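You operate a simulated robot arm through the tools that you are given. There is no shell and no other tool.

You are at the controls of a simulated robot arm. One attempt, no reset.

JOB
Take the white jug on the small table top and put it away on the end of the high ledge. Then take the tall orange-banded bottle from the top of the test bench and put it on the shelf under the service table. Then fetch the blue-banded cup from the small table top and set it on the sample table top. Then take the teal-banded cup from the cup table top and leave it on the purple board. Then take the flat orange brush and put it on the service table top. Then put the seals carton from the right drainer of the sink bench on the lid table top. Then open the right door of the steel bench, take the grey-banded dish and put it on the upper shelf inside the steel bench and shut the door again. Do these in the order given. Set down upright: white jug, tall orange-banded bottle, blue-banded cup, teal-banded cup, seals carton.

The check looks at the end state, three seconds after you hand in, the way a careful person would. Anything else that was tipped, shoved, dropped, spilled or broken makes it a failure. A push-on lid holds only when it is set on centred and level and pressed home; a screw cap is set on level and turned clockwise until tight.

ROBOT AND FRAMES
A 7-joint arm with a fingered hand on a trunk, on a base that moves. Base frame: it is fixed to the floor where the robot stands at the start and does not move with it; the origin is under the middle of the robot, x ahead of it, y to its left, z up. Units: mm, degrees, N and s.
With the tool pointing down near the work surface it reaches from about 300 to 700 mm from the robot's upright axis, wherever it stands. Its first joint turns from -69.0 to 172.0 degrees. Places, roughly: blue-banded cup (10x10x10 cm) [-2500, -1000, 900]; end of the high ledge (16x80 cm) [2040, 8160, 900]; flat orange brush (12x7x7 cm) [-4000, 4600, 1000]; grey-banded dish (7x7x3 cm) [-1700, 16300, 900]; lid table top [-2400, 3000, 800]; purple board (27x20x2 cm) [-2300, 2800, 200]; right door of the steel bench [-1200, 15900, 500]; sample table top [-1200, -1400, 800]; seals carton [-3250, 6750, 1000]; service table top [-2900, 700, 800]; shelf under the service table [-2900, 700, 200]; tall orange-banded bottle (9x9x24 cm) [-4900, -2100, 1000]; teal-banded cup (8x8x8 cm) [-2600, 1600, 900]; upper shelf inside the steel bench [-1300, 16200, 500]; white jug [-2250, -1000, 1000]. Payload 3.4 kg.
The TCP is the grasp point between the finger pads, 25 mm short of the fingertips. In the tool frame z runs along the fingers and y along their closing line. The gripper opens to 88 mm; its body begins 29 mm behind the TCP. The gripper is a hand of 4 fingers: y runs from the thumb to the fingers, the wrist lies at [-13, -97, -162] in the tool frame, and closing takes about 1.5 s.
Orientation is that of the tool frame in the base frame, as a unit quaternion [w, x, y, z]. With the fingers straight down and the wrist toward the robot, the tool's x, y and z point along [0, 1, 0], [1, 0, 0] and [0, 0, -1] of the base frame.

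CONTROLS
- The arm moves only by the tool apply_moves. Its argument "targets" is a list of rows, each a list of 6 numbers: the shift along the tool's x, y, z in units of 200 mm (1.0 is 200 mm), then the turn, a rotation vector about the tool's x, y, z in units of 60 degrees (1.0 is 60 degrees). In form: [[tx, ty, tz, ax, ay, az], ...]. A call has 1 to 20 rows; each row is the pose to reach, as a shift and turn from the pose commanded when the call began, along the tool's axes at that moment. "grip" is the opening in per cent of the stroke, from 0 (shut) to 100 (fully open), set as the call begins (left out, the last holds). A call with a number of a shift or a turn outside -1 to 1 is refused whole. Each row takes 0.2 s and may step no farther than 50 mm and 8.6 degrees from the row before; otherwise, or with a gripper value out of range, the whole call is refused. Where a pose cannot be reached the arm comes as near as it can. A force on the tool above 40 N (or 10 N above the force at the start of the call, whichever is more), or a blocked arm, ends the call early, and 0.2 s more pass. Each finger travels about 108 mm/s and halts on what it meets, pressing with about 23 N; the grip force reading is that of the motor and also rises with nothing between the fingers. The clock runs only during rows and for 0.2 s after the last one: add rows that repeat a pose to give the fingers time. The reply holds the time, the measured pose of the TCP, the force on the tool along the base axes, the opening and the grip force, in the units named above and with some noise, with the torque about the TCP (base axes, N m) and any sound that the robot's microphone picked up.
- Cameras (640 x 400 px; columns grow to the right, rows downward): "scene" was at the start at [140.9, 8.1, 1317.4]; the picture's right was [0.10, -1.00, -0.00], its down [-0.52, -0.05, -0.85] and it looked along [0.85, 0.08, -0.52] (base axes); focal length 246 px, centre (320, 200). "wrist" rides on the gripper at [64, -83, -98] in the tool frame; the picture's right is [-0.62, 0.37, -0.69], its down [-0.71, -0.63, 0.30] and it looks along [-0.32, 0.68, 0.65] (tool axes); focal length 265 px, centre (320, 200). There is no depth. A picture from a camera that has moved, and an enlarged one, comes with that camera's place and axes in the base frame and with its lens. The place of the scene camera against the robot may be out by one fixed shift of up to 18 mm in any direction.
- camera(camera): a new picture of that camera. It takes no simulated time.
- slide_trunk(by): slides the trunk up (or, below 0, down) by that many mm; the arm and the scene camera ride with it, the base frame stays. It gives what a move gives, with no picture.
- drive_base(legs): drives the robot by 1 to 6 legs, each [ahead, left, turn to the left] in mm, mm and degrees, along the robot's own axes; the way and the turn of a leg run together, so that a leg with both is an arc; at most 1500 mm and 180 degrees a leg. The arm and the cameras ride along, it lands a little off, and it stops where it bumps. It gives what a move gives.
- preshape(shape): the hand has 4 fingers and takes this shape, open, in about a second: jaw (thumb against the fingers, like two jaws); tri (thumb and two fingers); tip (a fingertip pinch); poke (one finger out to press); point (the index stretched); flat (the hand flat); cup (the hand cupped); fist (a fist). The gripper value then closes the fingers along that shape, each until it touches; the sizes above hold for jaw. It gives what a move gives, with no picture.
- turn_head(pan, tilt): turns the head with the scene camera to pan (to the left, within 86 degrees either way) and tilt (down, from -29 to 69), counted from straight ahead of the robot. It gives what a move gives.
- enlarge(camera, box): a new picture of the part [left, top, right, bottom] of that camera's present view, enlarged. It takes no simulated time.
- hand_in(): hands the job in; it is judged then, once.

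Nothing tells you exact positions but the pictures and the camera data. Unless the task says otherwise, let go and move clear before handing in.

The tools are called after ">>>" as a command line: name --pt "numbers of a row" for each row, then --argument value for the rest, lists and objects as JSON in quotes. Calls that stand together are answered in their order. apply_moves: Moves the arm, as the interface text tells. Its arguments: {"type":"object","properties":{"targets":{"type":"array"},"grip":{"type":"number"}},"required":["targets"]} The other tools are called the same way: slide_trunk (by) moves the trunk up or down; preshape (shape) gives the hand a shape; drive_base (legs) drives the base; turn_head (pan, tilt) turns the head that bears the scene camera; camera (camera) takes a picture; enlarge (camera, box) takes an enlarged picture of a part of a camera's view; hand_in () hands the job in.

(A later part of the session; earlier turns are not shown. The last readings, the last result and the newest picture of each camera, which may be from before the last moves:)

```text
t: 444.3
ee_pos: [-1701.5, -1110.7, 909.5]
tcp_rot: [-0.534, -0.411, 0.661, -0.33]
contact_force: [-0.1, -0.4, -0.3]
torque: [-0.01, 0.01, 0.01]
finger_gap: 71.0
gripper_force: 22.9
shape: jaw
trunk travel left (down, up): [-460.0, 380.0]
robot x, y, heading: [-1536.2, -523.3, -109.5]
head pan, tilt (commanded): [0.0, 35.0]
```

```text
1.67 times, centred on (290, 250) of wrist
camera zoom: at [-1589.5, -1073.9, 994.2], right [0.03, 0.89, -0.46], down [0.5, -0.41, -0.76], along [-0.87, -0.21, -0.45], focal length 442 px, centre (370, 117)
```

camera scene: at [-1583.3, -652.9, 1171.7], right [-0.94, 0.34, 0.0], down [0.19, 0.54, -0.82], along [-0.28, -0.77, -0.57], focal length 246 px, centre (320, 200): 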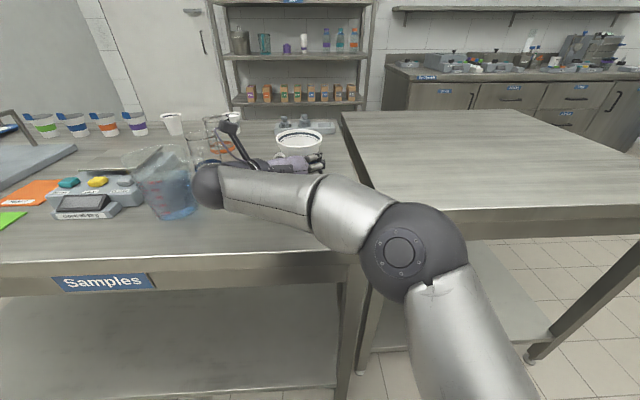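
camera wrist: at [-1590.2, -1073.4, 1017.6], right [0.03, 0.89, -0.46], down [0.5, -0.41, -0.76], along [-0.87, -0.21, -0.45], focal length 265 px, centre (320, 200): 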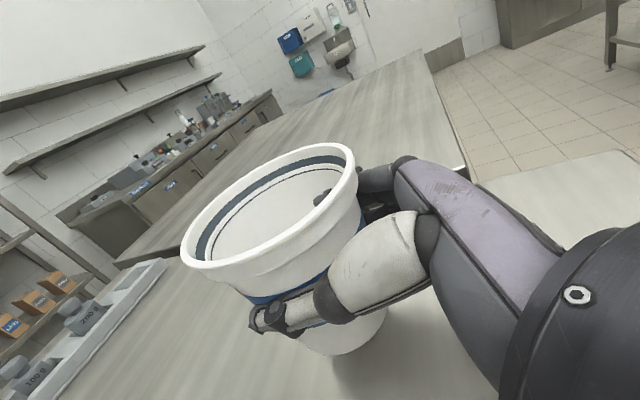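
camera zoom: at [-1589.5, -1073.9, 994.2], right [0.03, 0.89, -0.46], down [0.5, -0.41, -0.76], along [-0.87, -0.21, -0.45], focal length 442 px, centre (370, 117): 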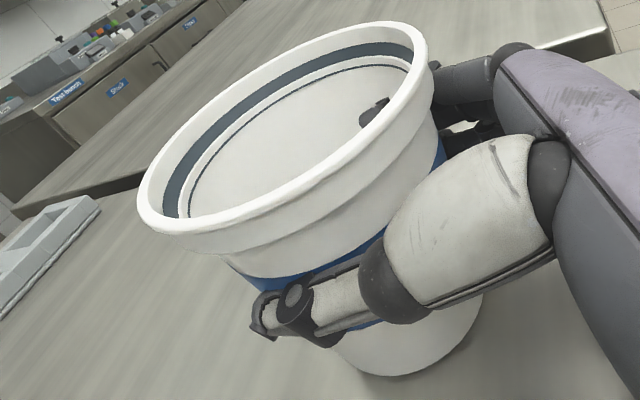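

>>> apply_moves --pt "-0.01 0 0.002 0 0 0" --pt "-0.02 0 0.004 0 0 0" --pt "-0.02 0 0.004 0 0 0"

>>> apply_moves --pt "-0.01 0 0.002 0 0 0" --pt "-0.02 0 0.004 0 0 0" --pt "-0.02 0 0.004 0 0 0"

```text
t: 445.1
ee_pos: [-1702.5, -1111.0, 906.9]
tcp_rot: [-0.534, -0.411, 0.661, -0.331]
contact_force: [-0.5, -1.8, 5.0]
torque: [0.0, 0.16, 0.02]
finger_gap: 71.0
gripper_force: 22.9
shape: jaw
trunk travel left (down, up): [-460.0, 380.0]
robot x, y, heading: [-1538.6, -517.6, -109.7]
head pan, tilt (commanded): [0.0, 35.0]
```

```text
t: 445.9
ee_pos: [-1701.8, -1108.6, 904.4]
tcp_rot: [-0.534, -0.411, 0.66, -0.331]
contact_force: [-0.8, -4.9, 15.1]
torque: [0.01, 0.38, 0.11]
finger_gap: 70.8
gripper_force: 22.6
shape: jaw
trunk travel left (down, up): [-460.0, 380.0]
robot x, y, heading: [-1539.1, -520.6, -109.9]
head pan, tilt (commanded): [0.0, 35.0]
```

Touched down. I ease up 3 mm, open the hand and check before retreating.

>>> apply_moves --pt "0.016 0 -0.003 0 0 0" --pt "0.016 0 -0.003 0 0 0"

>>> apply_moves --pt "0 0 0 0 0 0" --pt "0 0 0 0 0 0" --pt "0 0 0 0 0 0" --pt "0 0 0 0 0 0" --grip 100

>>> camera --camera "wrist"

>>> enlarge --camera "scene" --box '[180, 100, 420, 250]'

```text
t: 446.5
ee_pos: [-1702.7, -1110.3, 905.3]
tcp_rot: [-0.533, -0.412, 0.662, -0.329]
contact_force: [0.0, -2.2, 7.5]
torque: [0.04, 0.21, 0.04]
finger_gap: 70.6
gripper_force: 23.2
shape: jaw
trunk travel left (down, up): [-460.0, 380.0]
robot x, y, heading: [-1539.4, -519.9, -109.8]
head pan, tilt (commanded): [0.0, 35.0]
```

```text
t: 447.5
ee_pos: [-1702.9, -1111.2, 904.5]
tcp_rot: [-0.533, -0.412, 0.662, -0.329]
contact_force: [0.0, -0.2, -0.2]
torque: [-0.01, 0.01, 0.0]
finger_gap: 87.6
gripper_force: 0.1
shape: jaw
trunk travel left (down, up): [-460.0, 380.0]
robot x, y, heading: [-1536.4, -523.2, -109.9]
head pan, tilt (commanded): [0.0, 35.0]
```

```text
taken
camera wrist: at [-1590.0, -1073.5, 989.3], right [0.03, 0.89, -0.46], down [0.5, -0.41, -0.76], along [-0.87, -0.21, -0.45], focal length 265 px, centre (320, 200)
```

wrist: 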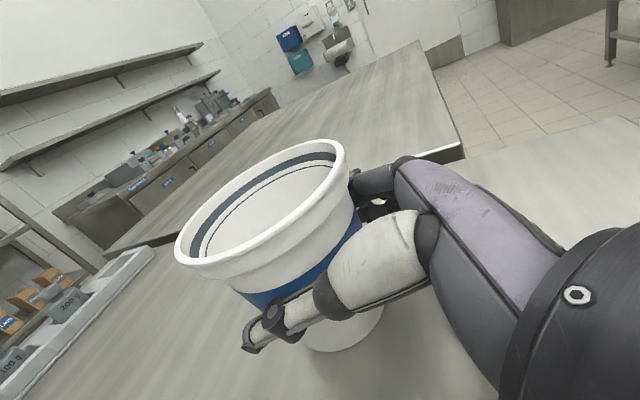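

```text
2.67 times, centred on (300, 175) of scene
camera zoom: at [-1583.3, -652.9, 1171.7], right [-0.94, 0.34, 0.0], down [0.19, 0.54, -0.82], along [-0.28, -0.77, -0.57], focal length 656 px, centre (373, 267)
```

zoom: 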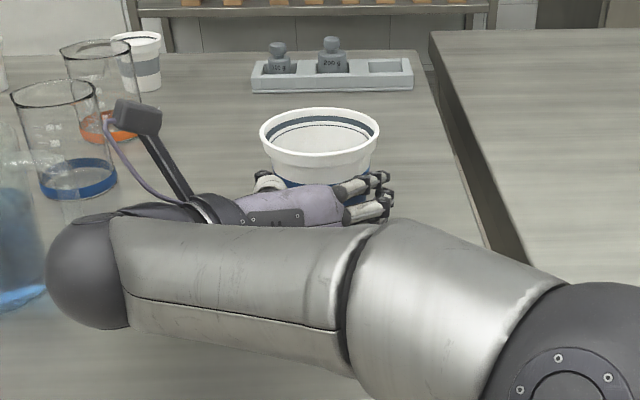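

Hand is open around the standing cup. I retreat straight back horizontally.

>>> apply_moves --pt "-0.013 0 -0.059 0 0 0" --pt "-0.026 0 -0.117 0 0 0" --pt "-0.052 0 -0.234 0 0 0" --pt "-0.078 0 -0.351 0 0 0" --pt "-0.104 0 -0.47 0 0 0" --pt "-0.13 0 -0.6 0 0 0"

>>> camera --camera "wrist"

>>> enlarge --camera "scene" --box '[180, 100, 420, 250]'

```text
t: 448.9
ee_pos: [-1649.9, -1000.5, 906.6]
tcp_rot: [-0.534, -0.412, 0.661, -0.33]
contact_force: [0.6, -0.6, -0.2]
torque: [0.01, 0.01, 0.03]
finger_gap: 87.2
gripper_force: 0.1
shape: jaw
trunk travel left (down, up): [-460.0, 380.0]
robot x, y, heading: [-1538.8, -519.5, -110.0]
head pan, tilt (commanded): [0.0, 35.0]
```

```text
taken
camera wrist: at [-1536.0, -963.6, 990.4], right [0.03, 0.89, -0.46], down [0.5, -0.41, -0.76], along [-0.87, -0.21, -0.45], focal length 265 px, centre (320, 200)
```

wrist: 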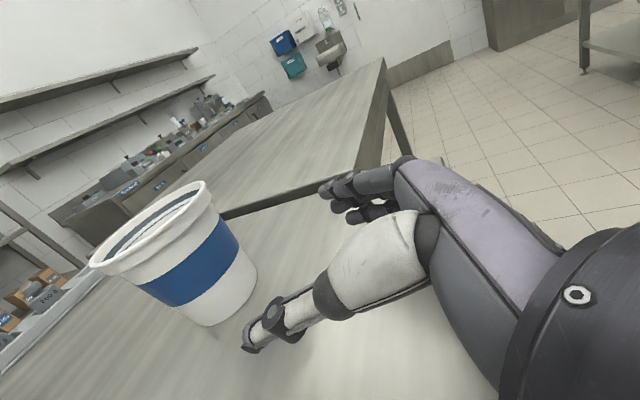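

```text
2.67 times, centred on (300, 175) of scene
camera zoom: at [-1583.1, -652.7, 1171.8], right [-0.94, 0.34, 0.0], down [0.19, 0.54, -0.82], along [-0.28, -0.77, -0.57], focal length 656 px, centre (373, 267)
```

zoom: 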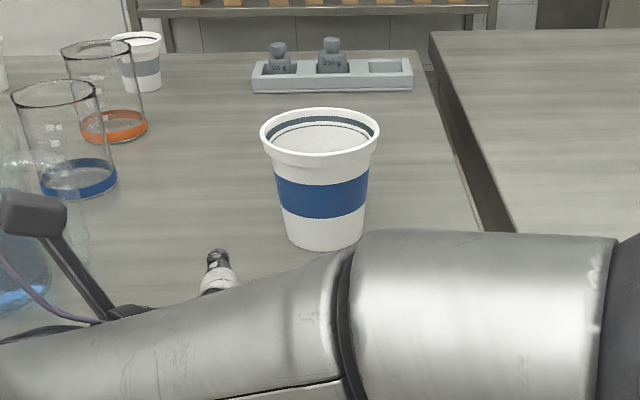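

The blue-banded cup stands upright on the sample table. Next the teal-banded cup: I raise the trunk and drive (keeping this heading) around to the corridor between the cup table and lid table.

>>> slide_trunk --by 200

>>> drive_base --legs '[[-682, 60, 0], [-792, -235, 0], [-792, -235, 0]]'

>>> camera --camera "scene"

```text
t: 451.1
ee_pos: [-1648.3, -1002.9, 1106.0]
tcp_rot: [-0.533, -0.411, 0.662, -0.33]
contact_force: [-0.1, -0.7, -0.3]
torque: [0.03, 0.02, -0.01]
finger_gap: 87.8
gripper_force: 0.0
shape: jaw
trunk travel left (down, up): [-660.0, 180.0]
robot x, y, heading: [-1539.7, -525.0, -109.7]
head pan, tilt (commanded): [0.0, 35.0]
```

```text
t: 463.0
ee_pos: [-1276.2, 1296.2, 1105.8]
tcp_rot: [-0.528, -0.422, 0.655, -0.338]
contact_force: [-0.4, 0.3, -0.1]
torque: [0.03, -0.01, 0.01]
finger_gap: 87.6
gripper_force: 0.0
shape: jaw
trunk travel left (down, up): [-660.0, 180.0]
robot x, y, heading: [-1179.9, 1778.3, -108.1]
head pan, tilt (commanded): [0.0, 35.0]
```

```text
taken
camera scene: at [-1222.5, 1645.6, 1371.7], right [-0.95, 0.31, 0.0], down [0.18, 0.55, -0.82], along [-0.25, -0.78, -0.57], focal length 246 px, centre (320, 200)
```

scene: 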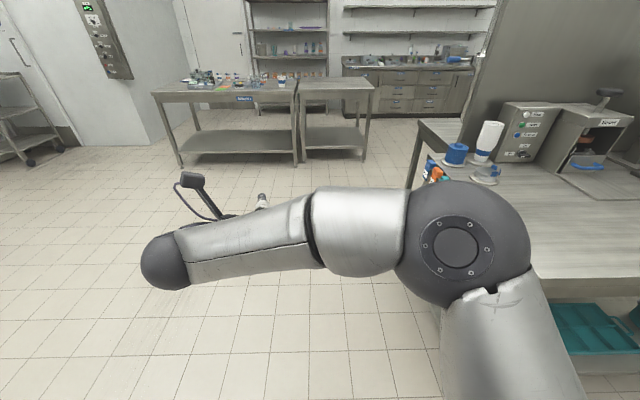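

>>> drive_base --legs '[[-101, -1211, 3]]'

>>> turn_head --pan 0 --tilt 30

>>> camera --camera "scene"

>>> camera --camera "wrist"

```text
t: 469.1
ee_pos: [-2372.9, 1733.6, 1106.2]
tcp_rot: [-0.521, -0.436, 0.645, -0.35]
contact_force: [-0.3, -0.3, 0.2]
torque: [-0.01, 0.01, 0.0]
finger_gap: 87.4
gripper_force: 0.0
shape: jaw
trunk travel left (down, up): [-660.0, 180.0]
robot x, y, heading: [-2296.7, 2217.6, -105.4]
head pan, tilt (commanded): [0.0, 35.0]
```

```text
t: 469.8
ee_pos: [-2373.4, 1733.5, 1106.0]
tcp_rot: [-0.521, -0.436, 0.646, -0.349]
contact_force: [0.0, 0.6, 0.3]
torque: [0.0, 0.03, 0.03]
finger_gap: 87.8
gripper_force: 0.0
shape: jaw
trunk travel left (down, up): [-660.0, 180.0]
robot x, y, heading: [-2295.7, 2218.8, -105.4]
head pan, tilt (commanded): [0.0, 30.0]
```

```text
taken
camera scene: at [-2334.3, 2083.5, 1379.5], right [-0.96, 0.27, 0.0], down [0.13, 0.48, -0.87], along [-0.23, -0.83, -0.5], focal length 246 px, centre (320, 200)
```

scene: 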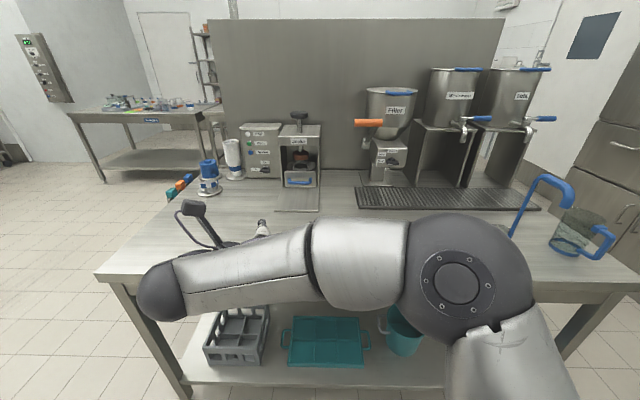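

```text
taken
camera wrist: at [-2263.5, 1778.8, 1190.2], right [-0.04, 0.89, -0.46], down [0.53, -0.37, -0.76], along [-0.85, -0.27, -0.45], focal length 265 px, centre (320, 200)
```

wrist: 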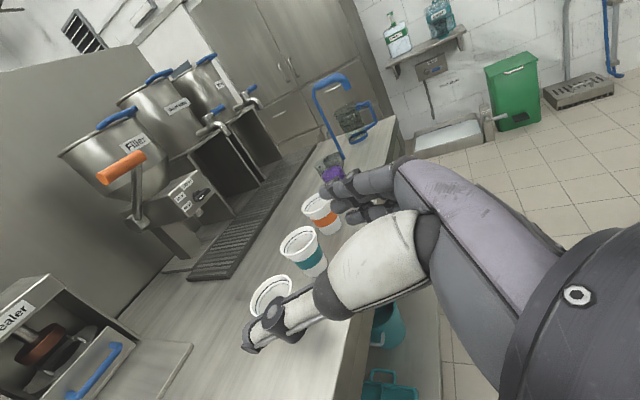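

The wrist camera sees the three cups (purple, teal, orange); the teal one is at about [-2623, 1594]. I shift the base to line up with it.

>>> drive_base --legs '[[70, -193, 0]]'

>>> camera --camera "wrist"

>>> camera --camera "scene"

```text
t: 471.4
ee_pos: [-2579.1, 1719.2, 1105.0]
tcp_rot: [-0.52, -0.436, 0.645, -0.35]
contact_force: [-0.2, 0.0, 0.4]
torque: [-0.03, 0.01, -0.02]
finger_gap: 87.5
gripper_force: 0.0
shape: jaw
trunk travel left (down, up): [-660.0, 180.0]
robot x, y, heading: [-2500.4, 2203.8, -105.4]
head pan, tilt (commanded): [0.0, 30.0]
```

```text
taken
camera wrist: at [-2470.4, 1764.3, 1190.3], right [-0.04, 0.89, -0.46], down [0.53, -0.37, -0.76], along [-0.85, -0.27, -0.45], focal length 265 px, centre (320, 200)
```

wrist: 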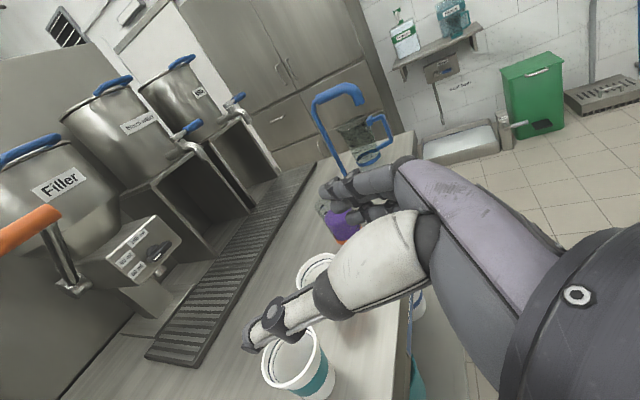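

```text
taken
camera scene: at [-2541.3, 2068.8, 1379.5], right [-0.96, 0.27, 0.0], down [0.13, 0.48, -0.87], along [-0.23, -0.83, -0.5], focal length 246 px, centre (320, 200)
```

scene: 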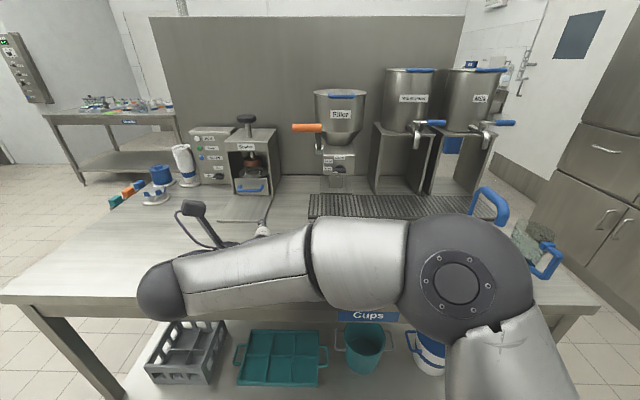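

Cup spacing is about 114 mm, so the side grasp fits between the neighbours. I lower the trunk while still in front of the table edge and re-check.

>>> slide_trunk --by -150

>>> camera --camera "wrist"

>>> camera --camera "scene"

```text
t: 473.1
ee_pos: [-2578.7, 1718.6, 956.4]
tcp_rot: [-0.521, -0.436, 0.646, -0.349]
contact_force: [-0.1, 0.1, 0.4]
torque: [0.0, 0.02, 0.0]
finger_gap: 87.8
gripper_force: 0.1
shape: jaw
trunk travel left (down, up): [-510.0, 330.0]
robot x, y, heading: [-2506.2, 2206.6, -105.7]
head pan, tilt (commanded): [0.0, 30.0]
```

```text
taken
camera wrist: at [-2469.6, 1764.4, 1040.3], right [-0.04, 0.89, -0.46], down [0.53, -0.37, -0.76], along [-0.85, -0.27, -0.45], focal length 265 px, centre (320, 200)
```

wrist: 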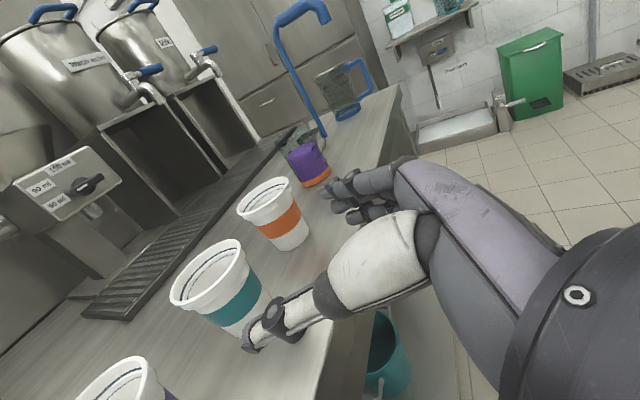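

```text
taken
camera scene: at [-2540.4, 2069.0, 1229.5], right [-0.96, 0.27, 0.0], down [0.13, 0.48, -0.87], along [-0.23, -0.83, -0.5], focal length 246 px, centre (320, 200)
```

scene: 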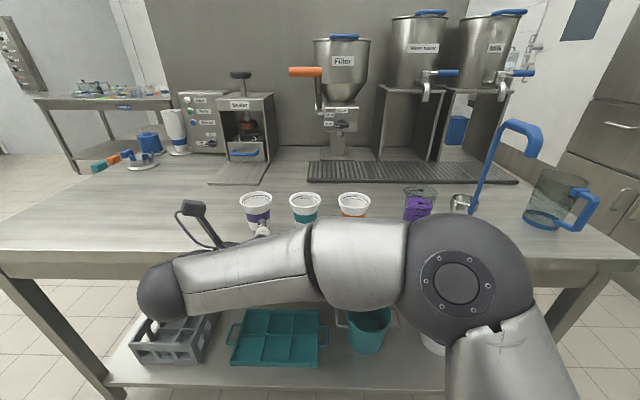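

Both views show the cups well. I lower to cup mid-height and advance partway.

>>> apply_moves --pt "-0.1 0 0.022 0 0 0" --pt "-0.21 0 0.047 0 0 0" --pt "-0.18 0 0.2 0 0 0" --pt "-0.14 0 0.36 0 0 0" --pt "-0.14 0 0.36 0 0 0"

>>> camera --camera "wrist"

>>> enlarge --camera "scene" --box '[180, 140, 420, 290]'

```text
t: 474.3
ee_pos: [-2606.3, 1661.2, 914.1]
tcp_rot: [-0.521, -0.436, 0.645, -0.35]
contact_force: [0.5, 0.2, 0.5]
torque: [0.02, -0.02, 0.0]
finger_gap: 87.6
gripper_force: 0.0
shape: jaw
trunk travel left (down, up): [-510.0, 330.0]
robot x, y, heading: [-2502.2, 2207.0, -105.2]
head pan, tilt (commanded): [0.0, 30.0]
```

```text
taken
camera wrist: at [-2496.4, 1705.3, 997.7], right [-0.04, 0.89, -0.46], down [0.53, -0.37, -0.76], along [-0.85, -0.27, -0.45], focal length 265 px, centre (320, 200)
```

wrist: 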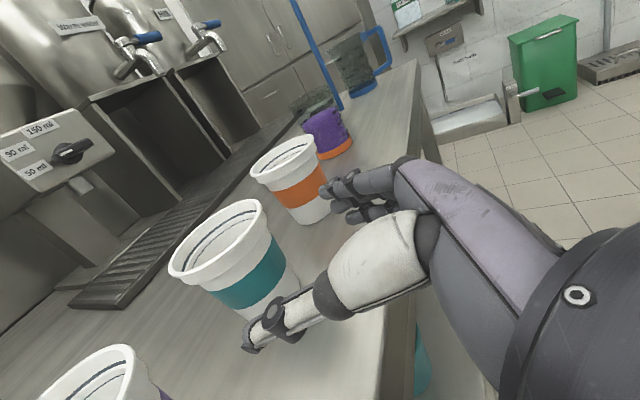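

```text
2.67 times, centred on (300, 215) of scene
camera zoom: at [-2540.3, 2069.0, 1229.5], right [-0.96, 0.27, 0.0], down [0.13, 0.48, -0.87], along [-0.23, -0.83, -0.5], focal length 656 px, centre (373, 160)
```

zoom: 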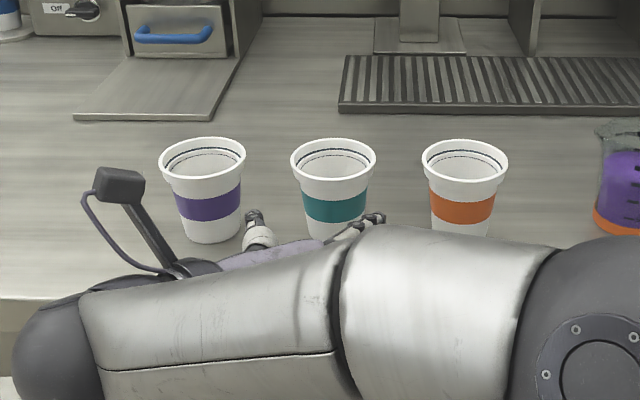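

Centered within ~2 mm. I advance 45 mm more while lowering to about 53 mm above the table.

>>> apply_moves --pt "-0.03 0.008 0.03 0 0 0" --pt "-0.06 0.008 0.08 0 0 0" --pt "-0.04 0.008 0.16 0 0 0" --pt "-0.025 0.008 0.236 0 0 0" --pt "-0.025 0.008 0.236 0 0 0"

>>> camera --camera "wrist"

>>> enlarge --camera "scene" --box '[180, 140, 420, 290]'

```text
t: 475.5
ee_pos: [-2622.1, 1619.6, 897.2]
tcp_rot: [-0.521, -0.436, 0.645, -0.35]
contact_force: [0.7, -0.2, -0.8]
torque: [-0.04, 0.02, -0.02]
finger_gap: 87.8
gripper_force: 0.0
shape: jaw
trunk travel left (down, up): [-510.0, 330.0]
robot x, y, heading: [-2501.8, 2206.2, -105.4]
head pan, tilt (commanded): [0.0, 30.0]
```

```text
taken
camera wrist: at [-2513.4, 1664.7, 981.6], right [-0.04, 0.89, -0.46], down [0.53, -0.37, -0.77], along [-0.85, -0.27, -0.45], focal length 265 px, centre (320, 200)
```

wrist: 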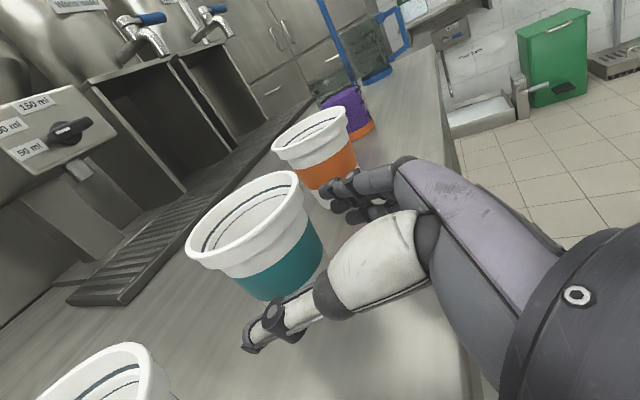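

```text
2.67 times, centred on (300, 215) of scene
camera zoom: at [-2540.4, 2069.0, 1229.5], right [-0.96, 0.27, 0.0], down [0.13, 0.48, -0.87], along [-0.23, -0.83, -0.5], focal length 656 px, centre (373, 160)
```

zoom: 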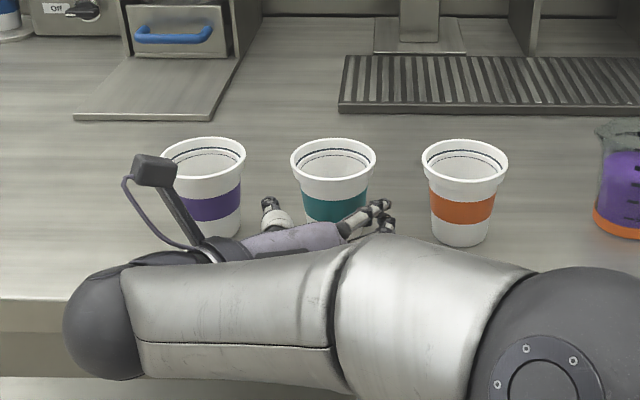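

Nearly there; ~3 mm to the right, 31 mm to go. Advancing and closing.

>>> apply_moves --pt "0.0 0.013 0.0 0 0 0" --pt "0.012 0.013 0.05 0 0 0" --pt "0.024 0.013 0.1 0 0 0" --pt "0.035 0.013 0.15 0 0 0" --pt "0.035 0.013 0.15 0 0 0"

>>> camera --camera "wrist"

>>> enlarge --camera "scene" --box '[180, 140, 420, 290]'

```text
t: 476.7
ee_pos: [-2635.4, 1590.7, 899.8]
tcp_rot: [-0.52, -0.436, 0.646, -0.349]
contact_force: [0.5, 0.5, -0.3]
torque: [-0.01, 0.02, 0.02]
finger_gap: 87.6
gripper_force: 0.0
shape: jaw
trunk travel left (down, up): [-510.0, 330.0]
robot x, y, heading: [-2504.6, 2206.6, -105.6]
head pan, tilt (commanded): [0.0, 30.0]
```

```text
taken
camera wrist: at [-2526.2, 1636.1, 983.3], right [-0.04, 0.89, -0.46], down [0.53, -0.37, -0.77], along [-0.85, -0.27, -0.45], focal length 265 px, centre (320, 200)
```

wrist: 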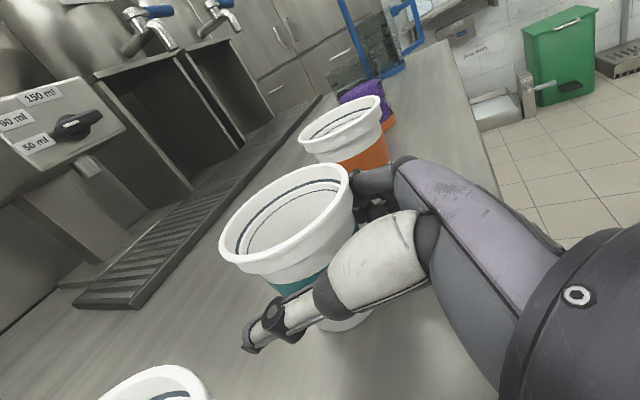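

```text
2.67 times, centred on (300, 215) of scene
camera zoom: at [-2540.4, 2068.9, 1229.5], right [-0.96, 0.27, 0.0], down [0.13, 0.48, -0.87], along [-0.23, -0.83, -0.5], focal length 656 px, centre (373, 160)
```

zoom: 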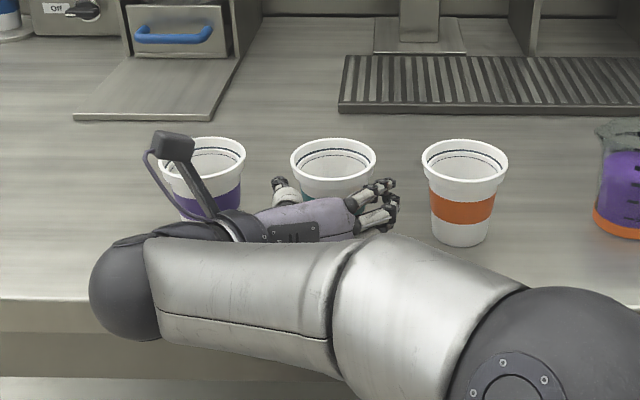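

Cup centered in the open hand, untouched so far. Closing.

>>> apply_moves --pt "0 0 0 0 0 0" --pt "0 0 0 0 0 0" --pt "0 0 0 0 0 0" --pt "0 0 0 0 0 0" --pt "0 0 0 0 0 0" --pt "0 0 0 0 0 0" --grip 0

>>> apply_moves --pt "0.05 0 -0.011 0 0 0" --pt "0.1 0 -0.022 0 0 0" --pt "0.15 0 -0.033 0 0 0" --pt "0.2 0 -0.044 0 0 0" --pt "0.2 0 -0.044 0 0 0"

>>> camera --camera "wrist"

>>> camera --camera "scene"

```text
t: 478.1
ee_pos: [-2635.0, 1591.9, 898.2]
tcp_rot: [-0.522, -0.436, 0.645, -0.35]
contact_force: [0.1, -0.4, -0.3]
torque: [-0.01, -0.01, 0.0]
finger_gap: 49.7
gripper_force: 23.2
shape: jaw
trunk travel left (down, up): [-510.0, 330.0]
robot x, y, heading: [-2506.1, 2202.1, -105.5]
head pan, tilt (commanded): [0.0, 30.0]
```

```text
t: 479.3
ee_pos: [-2637.4, 1591.2, 939.1]
tcp_rot: [-0.521, -0.436, 0.645, -0.35]
contact_force: [-0.6, 0.0, 0.8]
torque: [-0.01, -0.02, 0.01]
finger_gap: 49.6
gripper_force: 23.1
shape: jaw
trunk travel left (down, up): [-510.0, 330.0]
robot x, y, heading: [-2507.2, 2206.4, -105.4]
head pan, tilt (commanded): [0.0, 30.0]
```

```text
taken
camera wrist: at [-2527.1, 1636.0, 1023.5], right [-0.04, 0.89, -0.46], down [0.53, -0.37, -0.76], along [-0.85, -0.27, -0.45], focal length 265 px, centre (320, 200)
```

wrist: 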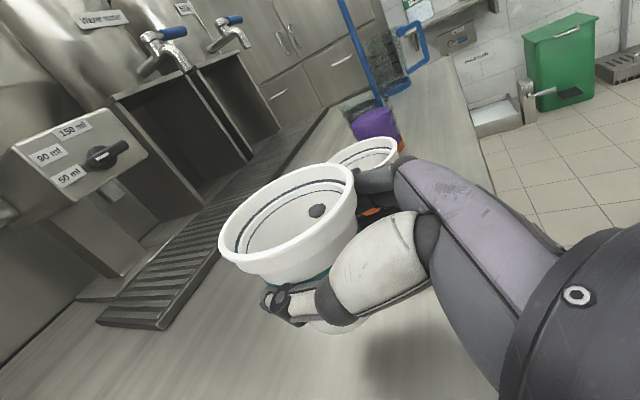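

```text
taken
camera scene: at [-2540.4, 2068.8, 1229.5], right [-0.96, 0.27, 0.0], down [0.13, 0.48, -0.87], along [-0.23, -0.83, -0.5], focal length 246 px, centre (320, 200)
```

scene: 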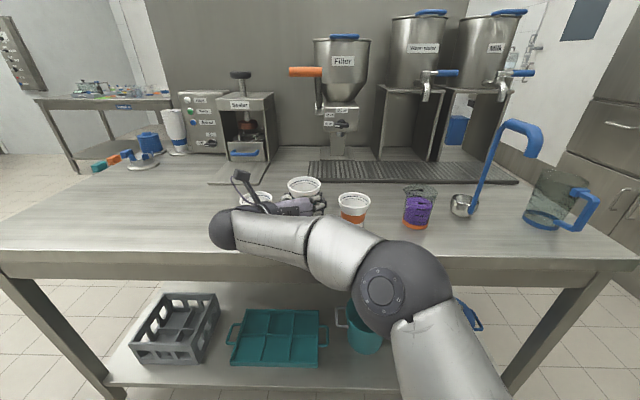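

The teal cup is lifted. I raise the trunk, pull the hand in, and turn around to face the lid table where the purple board lies on the lower shelf.

>>> slide_trunk --by 170

>>> apply_moves --pt "-0.04 0 -0.2 0 0 0" --pt "-0.09 0 -0.4 0 0 0" --pt "-0.13 0 -0.6 0 0 0" --pt "-0.17 0 -0.78 0 0 0"

>>> drive_base --legs '[[0, 0, 90], [0, 0, 90]]'

>>> turn_head --pan 0 --tilt 40

>>> camera --camera "scene"

>>> camera --camera "wrist"

```text
t: 481.2
ee_pos: [-2636.8, 1590.8, 1108.7]
tcp_rot: [-0.521, -0.436, 0.645, -0.35]
contact_force: [-0.8, 0.2, 0.2]
torque: [0.0, 0.01, -0.01]
finger_gap: 49.5
gripper_force: 23.0
shape: jaw
trunk travel left (down, up): [-680.0, 160.0]
robot x, y, heading: [-2505.4, 2204.5, -105.4]
head pan, tilt (commanded): [0.0, 30.0]
```

```text
t: 482.2
ee_pos: [-2573.3, 1735.9, 1109.7]
tcp_rot: [-0.52, -0.436, 0.645, -0.35]
contact_force: [0.3, 0.5, 0.0]
torque: [0.03, -0.01, 0.0]
finger_gap: 49.7
gripper_force: 23.0
shape: jaw
trunk travel left (down, up): [-680.0, 160.0]
robot x, y, heading: [-2504.0, 2204.5, -105.2]
head pan, tilt (commanded): [0.0, 30.0]
```

```text
t: 490.3
ee_pos: [-2437.6, 2674.3, 1108.6]
tcp_rot: [-0.352, 0.644, 0.437, 0.52]
contact_force: [-0.4, -0.1, 0.0]
torque: [0.01, -0.01, -0.02]
finger_gap: 49.4
gripper_force: 22.9
shape: jaw
trunk travel left (down, up): [-680.0, 160.0]
robot x, y, heading: [-2500.4, 2201.8, 74.8]
head pan, tilt (commanded): [0.0, 30.0]
```

```text
t: 491.0
ee_pos: [-2435.5, 2674.5, 1109.6]
tcp_rot: [-0.35, 0.644, 0.439, 0.52]
contact_force: [0.6, -0.9, 0.6]
torque: [0.02, 0.01, 0.02]
finger_gap: 49.7
gripper_force: 23.0
shape: jaw
trunk travel left (down, up): [-680.0, 160.0]
robot x, y, heading: [-2504.6, 2203.3, 74.7]
head pan, tilt (commanded): [0.0, 40.0]
```

```text
taken
camera scene: at [-2467.4, 2334.6, 1384.2], right [0.97, -0.26, 0.0], down [-0.17, -0.62, -0.77], along [0.2, 0.74, -0.64], focal length 246 px, centre (320, 200)
```

scene: 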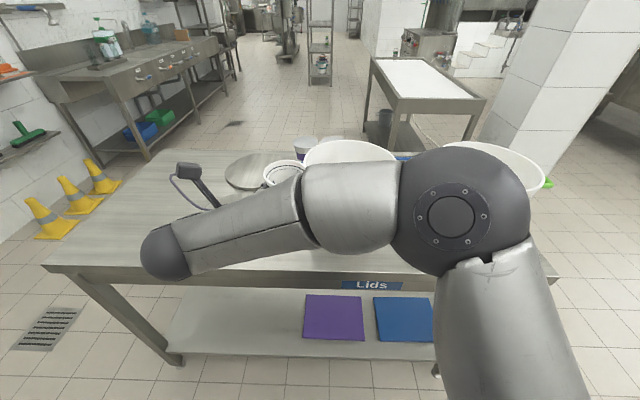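

```text
taken
camera wrist: at [-2544.3, 2629.4, 1193.8], right [0.04, -0.89, -0.46], down [-0.53, 0.37, -0.76], along [0.85, 0.28, -0.45], focal length 265 px, centre (320, 200)
```

wrist: 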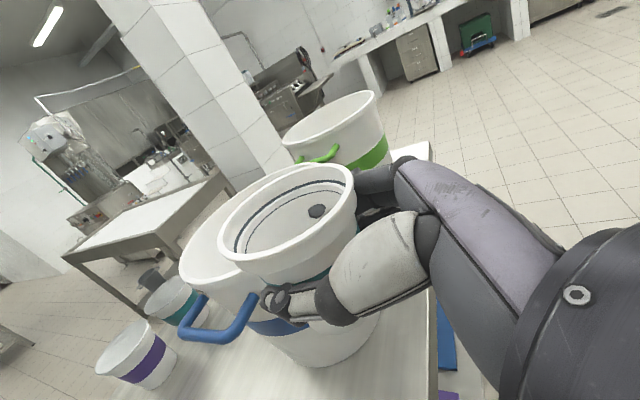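

The purple board is on the lower shelf, center ≈[-2260, 2830], near edge ≈[-2288, 2736]. I back off and shift right so the cup is in front of the table, then lower the trunk fully.

>>> drive_base --legs '[[-135, -106, 0]]'

>>> slide_trunk --by -340

>>> camera --camera "scene"

```text
t: 492.5
ee_pos: [-2367.9, 2514.4, 1109.0]
tcp_rot: [-0.351, 0.645, 0.437, 0.52]
contact_force: [-0.5, 0.4, 0.2]
torque: [-0.07, 0.0, -0.02]
finger_gap: 49.2
gripper_force: 22.9
shape: jaw
trunk travel left (down, up): [-680.0, 160.0]
robot x, y, heading: [-2436.9, 2047.0, 74.7]
head pan, tilt (commanded): [0.0, 40.0]
```

```text
t: 495.8
ee_pos: [-2368.2, 2516.7, 770.3]
tcp_rot: [-0.351, 0.644, 0.438, 0.52]
contact_force: [-0.4, 0.2, -0.3]
torque: [-0.01, -0.01, 0.0]
finger_gap: 49.2
gripper_force: 22.9
shape: jaw
trunk travel left (down, up): [-340.0, 500.0]
robot x, y, heading: [-2434.4, 2042.1, 74.6]
head pan, tilt (commanded): [0.0, 40.0]
```

```text
taken
camera scene: at [-2398.8, 2175.4, 1044.2], right [0.96, -0.26, 0.0], down [-0.17, -0.62, -0.77], along [0.2, 0.74, -0.64], focal length 246 px, centre (320, 200)
```

scene: 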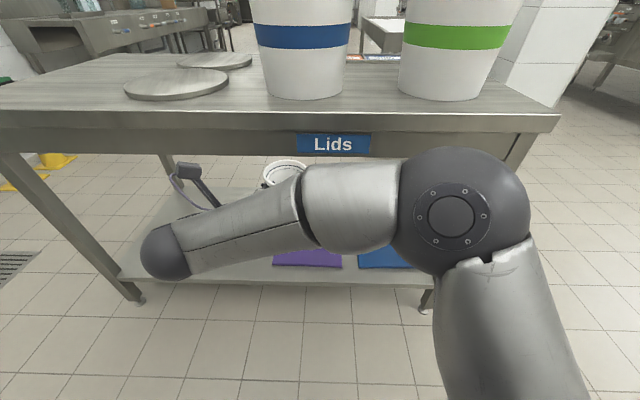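

>>> slide_trunk --by -335

>>> turn_head --pan 0 --tilt 30

>>> camera --camera "scene"

>>> camera --camera "wrist"

```text
t: 499.1
ee_pos: [-2367.4, 2515.4, 433.8]
tcp_rot: [-0.351, 0.644, 0.437, 0.52]
contact_force: [0.1, 0.4, 0.5]
torque: [0.01, -0.01, -0.03]
finger_gap: 49.3
gripper_force: 22.8
shape: jaw
trunk travel left (down, up): [-5.0, 835.0]
robot x, y, heading: [-2435.7, 2047.1, 74.8]
head pan, tilt (commanded): [0.0, 40.0]
```

```text
t: 499.9
ee_pos: [-2368.0, 2515.3, 434.6]
tcp_rot: [-0.351, 0.644, 0.437, 0.521]
contact_force: [-0.3, 0.0, 0.7]
torque: [0.01, 0.0, -0.03]
finger_gap: 49.5
gripper_force: 23.0
shape: jaw
trunk travel left (down, up): [-5.0, 835.0]
robot x, y, heading: [-2436.9, 2045.5, 74.8]
head pan, tilt (commanded): [0.0, 30.0]
```

```text
taken
camera scene: at [-2397.4, 2180.6, 724.5], right [0.96, -0.26, 0.0], down [-0.13, -0.48, -0.87], along [0.23, 0.84, -0.5], focal length 246 px, centre (320, 200)
```

scene: 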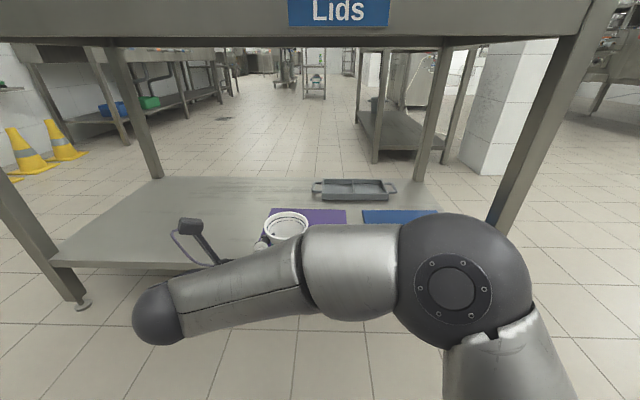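

```text
taken
camera wrist: at [-2475.3, 2470.4, 518.8], right [0.04, -0.89, -0.46], down [-0.53, 0.37, -0.76], along [0.85, 0.28, -0.45], focal length 265 px, centre (320, 200)
```

wrist: 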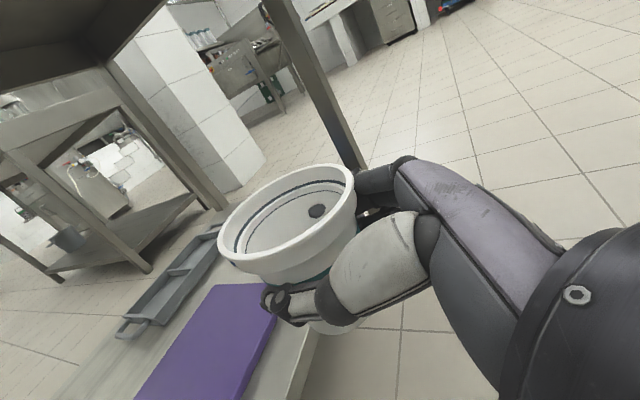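

I can see the board well. Lowering the arm now in front of the table to just above shelf level.

>>> apply_moves --pt "-0.16 0 0.035 0 0 0" --pt "-0.32 0 0.07 0 0 0" --pt "-0.48 0 0.105 0 0 0" --pt "-0.64 0 0.14 0 0 0" --pt "-0.64 0 0.14 0 0 0"

>>> camera --camera "scene"

>>> camera --camera "wrist"

```text
t: 501.1
ee_pos: [-2367.4, 2513.0, 304.5]
tcp_rot: [-0.35, 0.643, 0.438, 0.521]
contact_force: [0.3, -0.5, 0.0]
torque: [0.03, 0.0, 0.01]
finger_gap: 49.7
gripper_force: 23.1
shape: jaw
trunk travel left (down, up): [-5.0, 835.0]
robot x, y, heading: [-2433.8, 2046.7, 74.9]
head pan, tilt (commanded): [0.0, 30.0]
```

```text
taken
camera scene: at [-2397.4, 2180.7, 724.5], right [0.96, -0.26, 0.0], down [-0.13, -0.48, -0.87], along [0.23, 0.84, -0.5], focal length 246 px, centre (320, 200)
```

scene: 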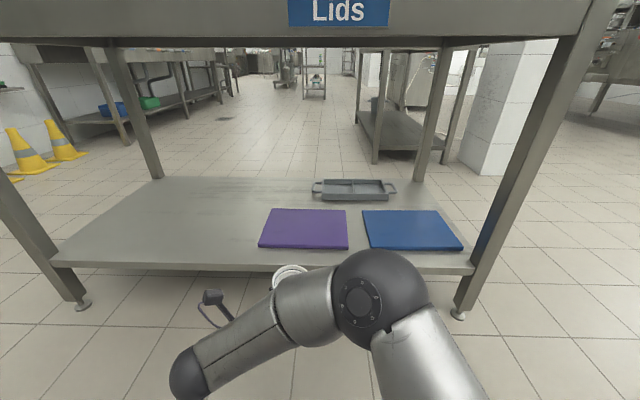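

```text
taken
camera wrist: at [-2475.0, 2468.4, 388.8], right [0.04, -0.89, -0.46], down [-0.53, 0.37, -0.76], along [0.85, 0.28, -0.45], focal length 265 px, centre (320, 200)
```

wrist: 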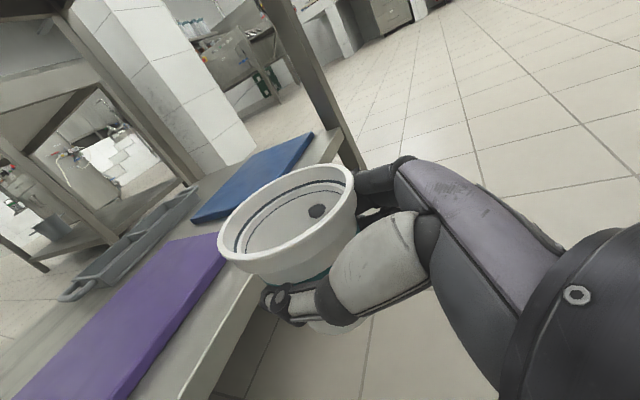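

Reach is fine. I drive forward 175 mm so the cup comes over the shelf edge.

>>> drive_base --legs '[[175, -10, 0]]'

>>> camera --camera "scene"

>>> camera --camera "wrist"

```text
t: 502.5
ee_pos: [-2313.7, 2682.2, 304.1]
tcp_rot: [-0.352, 0.643, 0.439, 0.519]
contact_force: [0.0, -0.3, 0.6]
torque: [0.0, 0.01, 0.01]
finger_gap: 49.5
gripper_force: 23.3
shape: jaw
trunk travel left (down, up): [-5.0, 835.0]
robot x, y, heading: [-2380.5, 2213.0, 74.9]
head pan, tilt (commanded): [0.0, 30.0]
```

```text
taken
camera scene: at [-2341.9, 2348.3, 724.5], right [0.97, -0.26, 0.0], down [-0.13, -0.48, -0.87], along [0.23, 0.84, -0.5], focal length 246 px, centre (320, 200)
```

scene: 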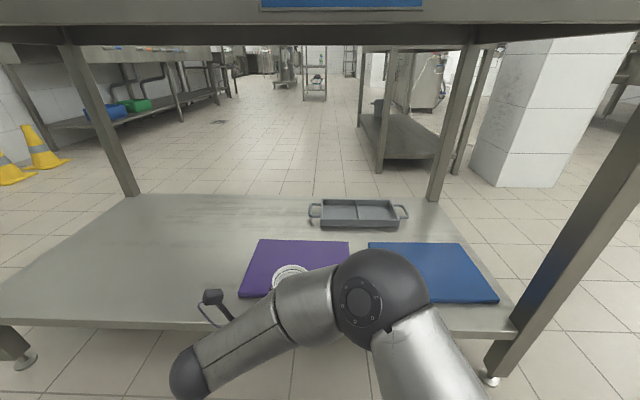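

```text
taken
camera wrist: at [-2420.6, 2635.8, 389.1], right [0.05, -0.89, -0.46], down [-0.53, 0.37, -0.76], along [0.85, 0.28, -0.45], focal length 265 px, centre (320, 200)
```

wrist: 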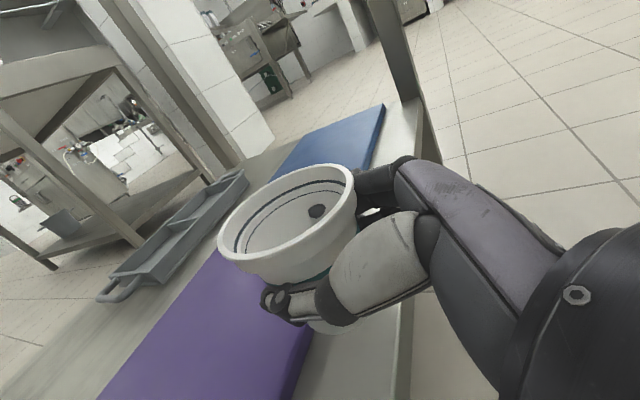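

>>> apply_moves --pt "0.035 -0.015 0.16 0 0 0" --pt "0.07 -0.03 0.325 0 0 0" --pt "0.105 -0.045 0.49 0 0 0" --pt "0.14 -0.058 0.65 0 0 0" --pt "0.14 -0.058 0.65 0 0 0"

>>> camera --camera "scene"

>>> camera --camera "wrist"

```text
t: 503.7
ee_pos: [-2274.5, 2813.2, 306.2]
tcp_rot: [-0.352, 0.643, 0.44, 0.519]
contact_force: [-0.9, -0.8, -0.4]
torque: [0.01, 0.01, 0.02]
finger_gap: 49.3
gripper_force: 23.3
shape: jaw
trunk travel left (down, up): [-5.0, 835.0]
robot x, y, heading: [-2378.7, 2213.8, 74.7]
head pan, tilt (commanded): [0.0, 30.0]
```

```text
taken
camera scene: at [-2341.9, 2348.4, 724.5], right [0.97, -0.26, 0.0], down [-0.13, -0.48, -0.87], along [0.23, 0.84, -0.5], focal length 246 px, centre (320, 200)
```

scene: 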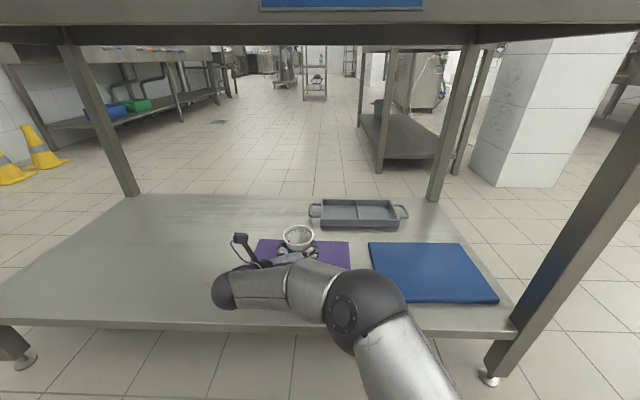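

```text
taken
camera wrist: at [-2381.4, 2767.6, 391.1], right [0.05, -0.89, -0.46], down [-0.53, 0.36, -0.77], along [0.85, 0.28, -0.45], focal length 265 px, centre (320, 200)
```

wrist: 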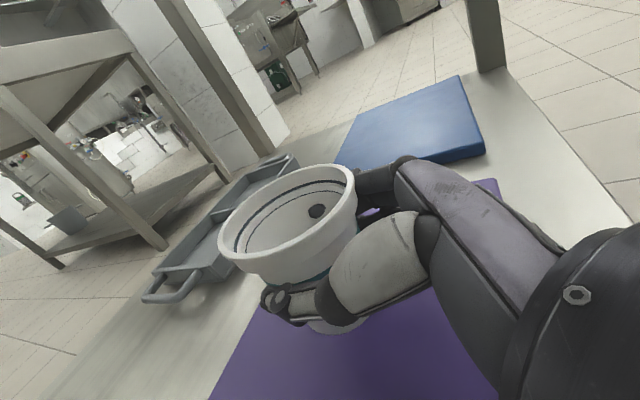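

The cup is above the board. Lowering gently onto it.

>>> apply_moves --pt "-0.06 0 0.013 0 0 0" --pt "-0.12 0 0.026 0 0 0" --pt "-0.12 0 0.026 0 0 0"

>>> apply_moves --pt "-0.015 0 0.003 0 0 0" --pt "-0.03 0 0.006 0 0 0" --pt "-0.03 0 0.006 0 0 0"

```text
t: 504.5
ee_pos: [-2275.7, 2811.2, 282.5]
tcp_rot: [-0.353, 0.642, 0.438, 0.521]
contact_force: [0.9, 4.0, 11.5]
torque: [0.07, -0.22, 0.07]
finger_gap: 49.4
gripper_force: 22.9
shape: jaw
trunk travel left (down, up): [-5.0, 835.0]
robot x, y, heading: [-2384.0, 2210.8, 74.9]
head pan, tilt (commanded): [0.0, 30.0]
```

```text
t: 505.3
ee_pos: [-2274.1, 2809.4, 275.2]
tcp_rot: [-0.353, 0.643, 0.438, 0.52]
contact_force: [-1.0, 1.0, 14.0]
torque: [0.1, -0.27, 0.02]
finger_gap: 48.2
gripper_force: 23.0
shape: jaw
trunk travel left (down, up): [-5.0, 835.0]
robot x, y, heading: [-2378.2, 2213.8, 74.7]
head pan, tilt (commanded): [0.0, 30.0]
```

Contact reached. I raise a few millimetres and release.

>>> apply_moves --pt "0.02 0 -0.004 0 0 0" --pt "0.03 0 -0.006 0 0 0" --pt "0.03 0 -0.006 0 0 0"

>>> camera --camera "wrist"

>>> enlarge --camera "scene" --box '[200, 190, 400, 315]'

```text
t: 506.1
ee_pos: [-2274.6, 2808.8, 278.8]
tcp_rot: [-0.351, 0.644, 0.439, 0.519]
contact_force: [-0.4, -0.2, -0.8]
torque: [0.0, -0.03, -0.04]
finger_gap: 47.9
gripper_force: 22.8
shape: jaw
trunk travel left (down, up): [-5.0, 835.0]
robot x, y, heading: [-2378.7, 2214.0, 74.9]
head pan, tilt (commanded): [0.0, 30.0]
```

```text
taken
camera wrist: at [-2381.8, 2764.1, 363.3], right [0.05, -0.89, -0.45], down [-0.53, 0.36, -0.77], along [0.85, 0.28, -0.46], focal length 265 px, centre (320, 200)
```

wrist: 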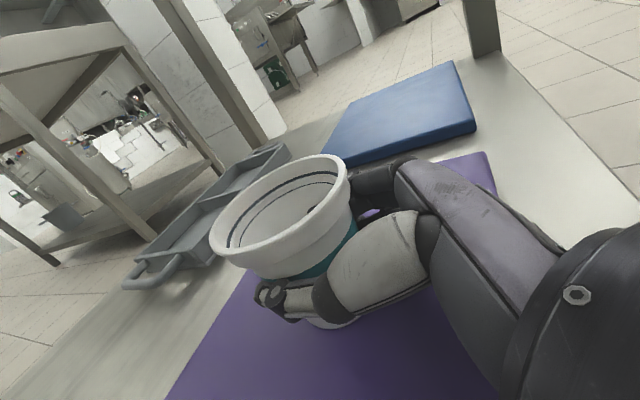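

```text
3.20 times, centred on (300, 252) of scene
camera zoom: at [-2341.9, 2348.3, 724.4], right [0.97, -0.26, 0.0], down [-0.13, -0.48, -0.87], along [0.23, 0.84, -0.5], focal length 788 px, centre (384, 32)
```

zoom: 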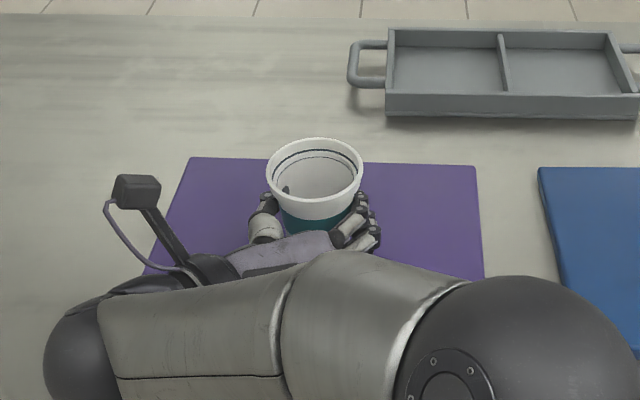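

The cup sits just above the board with a slight lean; I lower 2 mm and open so it settles.

>>> apply_moves --pt "-0.01 0 0.002 0 0 0" --pt "-0.012 0 0.002 0 0 0"

>>> apply_moves --pt "0 0 0 0 0 0" --pt "0 0 0 0 0 0" --pt "0 0 0 0 0 0" --pt "0 0 0 0 0 0" --pt "0 0 0 0 0 0" --grip 100

>>> camera --camera "wrist"

>>> enlarge --camera "scene" --box '[200, 190, 400, 315]'

```text
t: 506.7
ee_pos: [-2274.8, 2809.6, 278.5]
tcp_rot: [-0.352, 0.643, 0.439, 0.519]
contact_force: [-0.1, 0.7, 1.4]
torque: [0.01, 0.02, -0.03]
finger_gap: 47.8
gripper_force: 23.0
shape: jaw
trunk travel left (down, up): [-5.0, 835.0]
robot x, y, heading: [-2378.7, 2212.9, 74.9]
head pan, tilt (commanded): [0.0, 30.0]
```

```text
t: 507.9
ee_pos: [-2274.4, 2809.3, 278.3]
tcp_rot: [-0.352, 0.643, 0.439, 0.52]
contact_force: [0.1, 0.5, 0.3]
torque: [0.02, 0.02, -0.02]
finger_gap: 88.0
gripper_force: 0.1
shape: jaw
trunk travel left (down, up): [-5.0, 835.0]
robot x, y, heading: [-2375.8, 2212.4, 74.7]
head pan, tilt (commanded): [0.0, 30.0]
```

```text
taken
camera wrist: at [-2381.9, 2764.3, 362.0], right [0.05, -0.89, -0.46], down [-0.53, 0.37, -0.76], along [0.85, 0.28, -0.45], focal length 265 px, centre (320, 200)
```

wrist: 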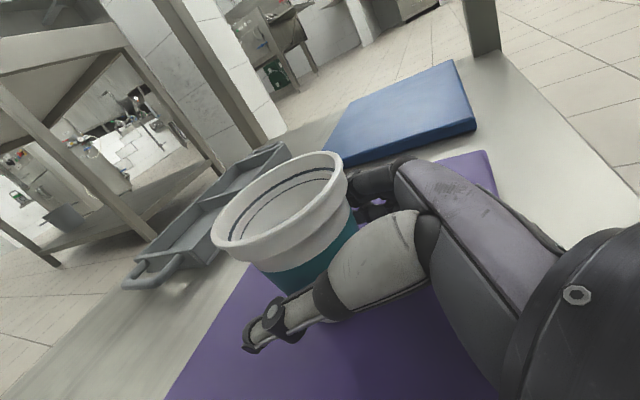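

```text
3.20 times, centred on (300, 252) of scene
camera zoom: at [-2341.9, 2348.3, 724.5], right [0.97, -0.26, 0.0], down [-0.13, -0.48, -0.87], along [0.23, 0.84, -0.5], focal length 788 px, centre (384, 32)
```

zoom: 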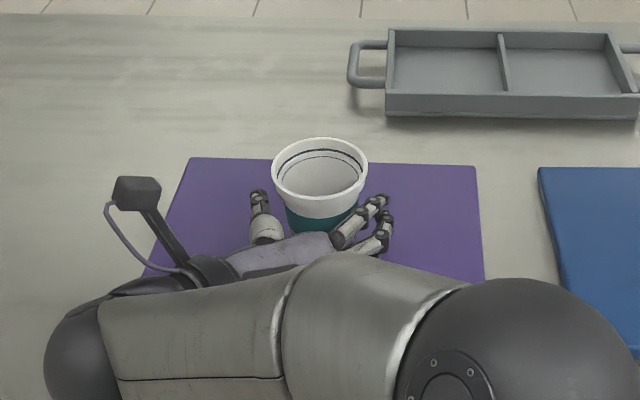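

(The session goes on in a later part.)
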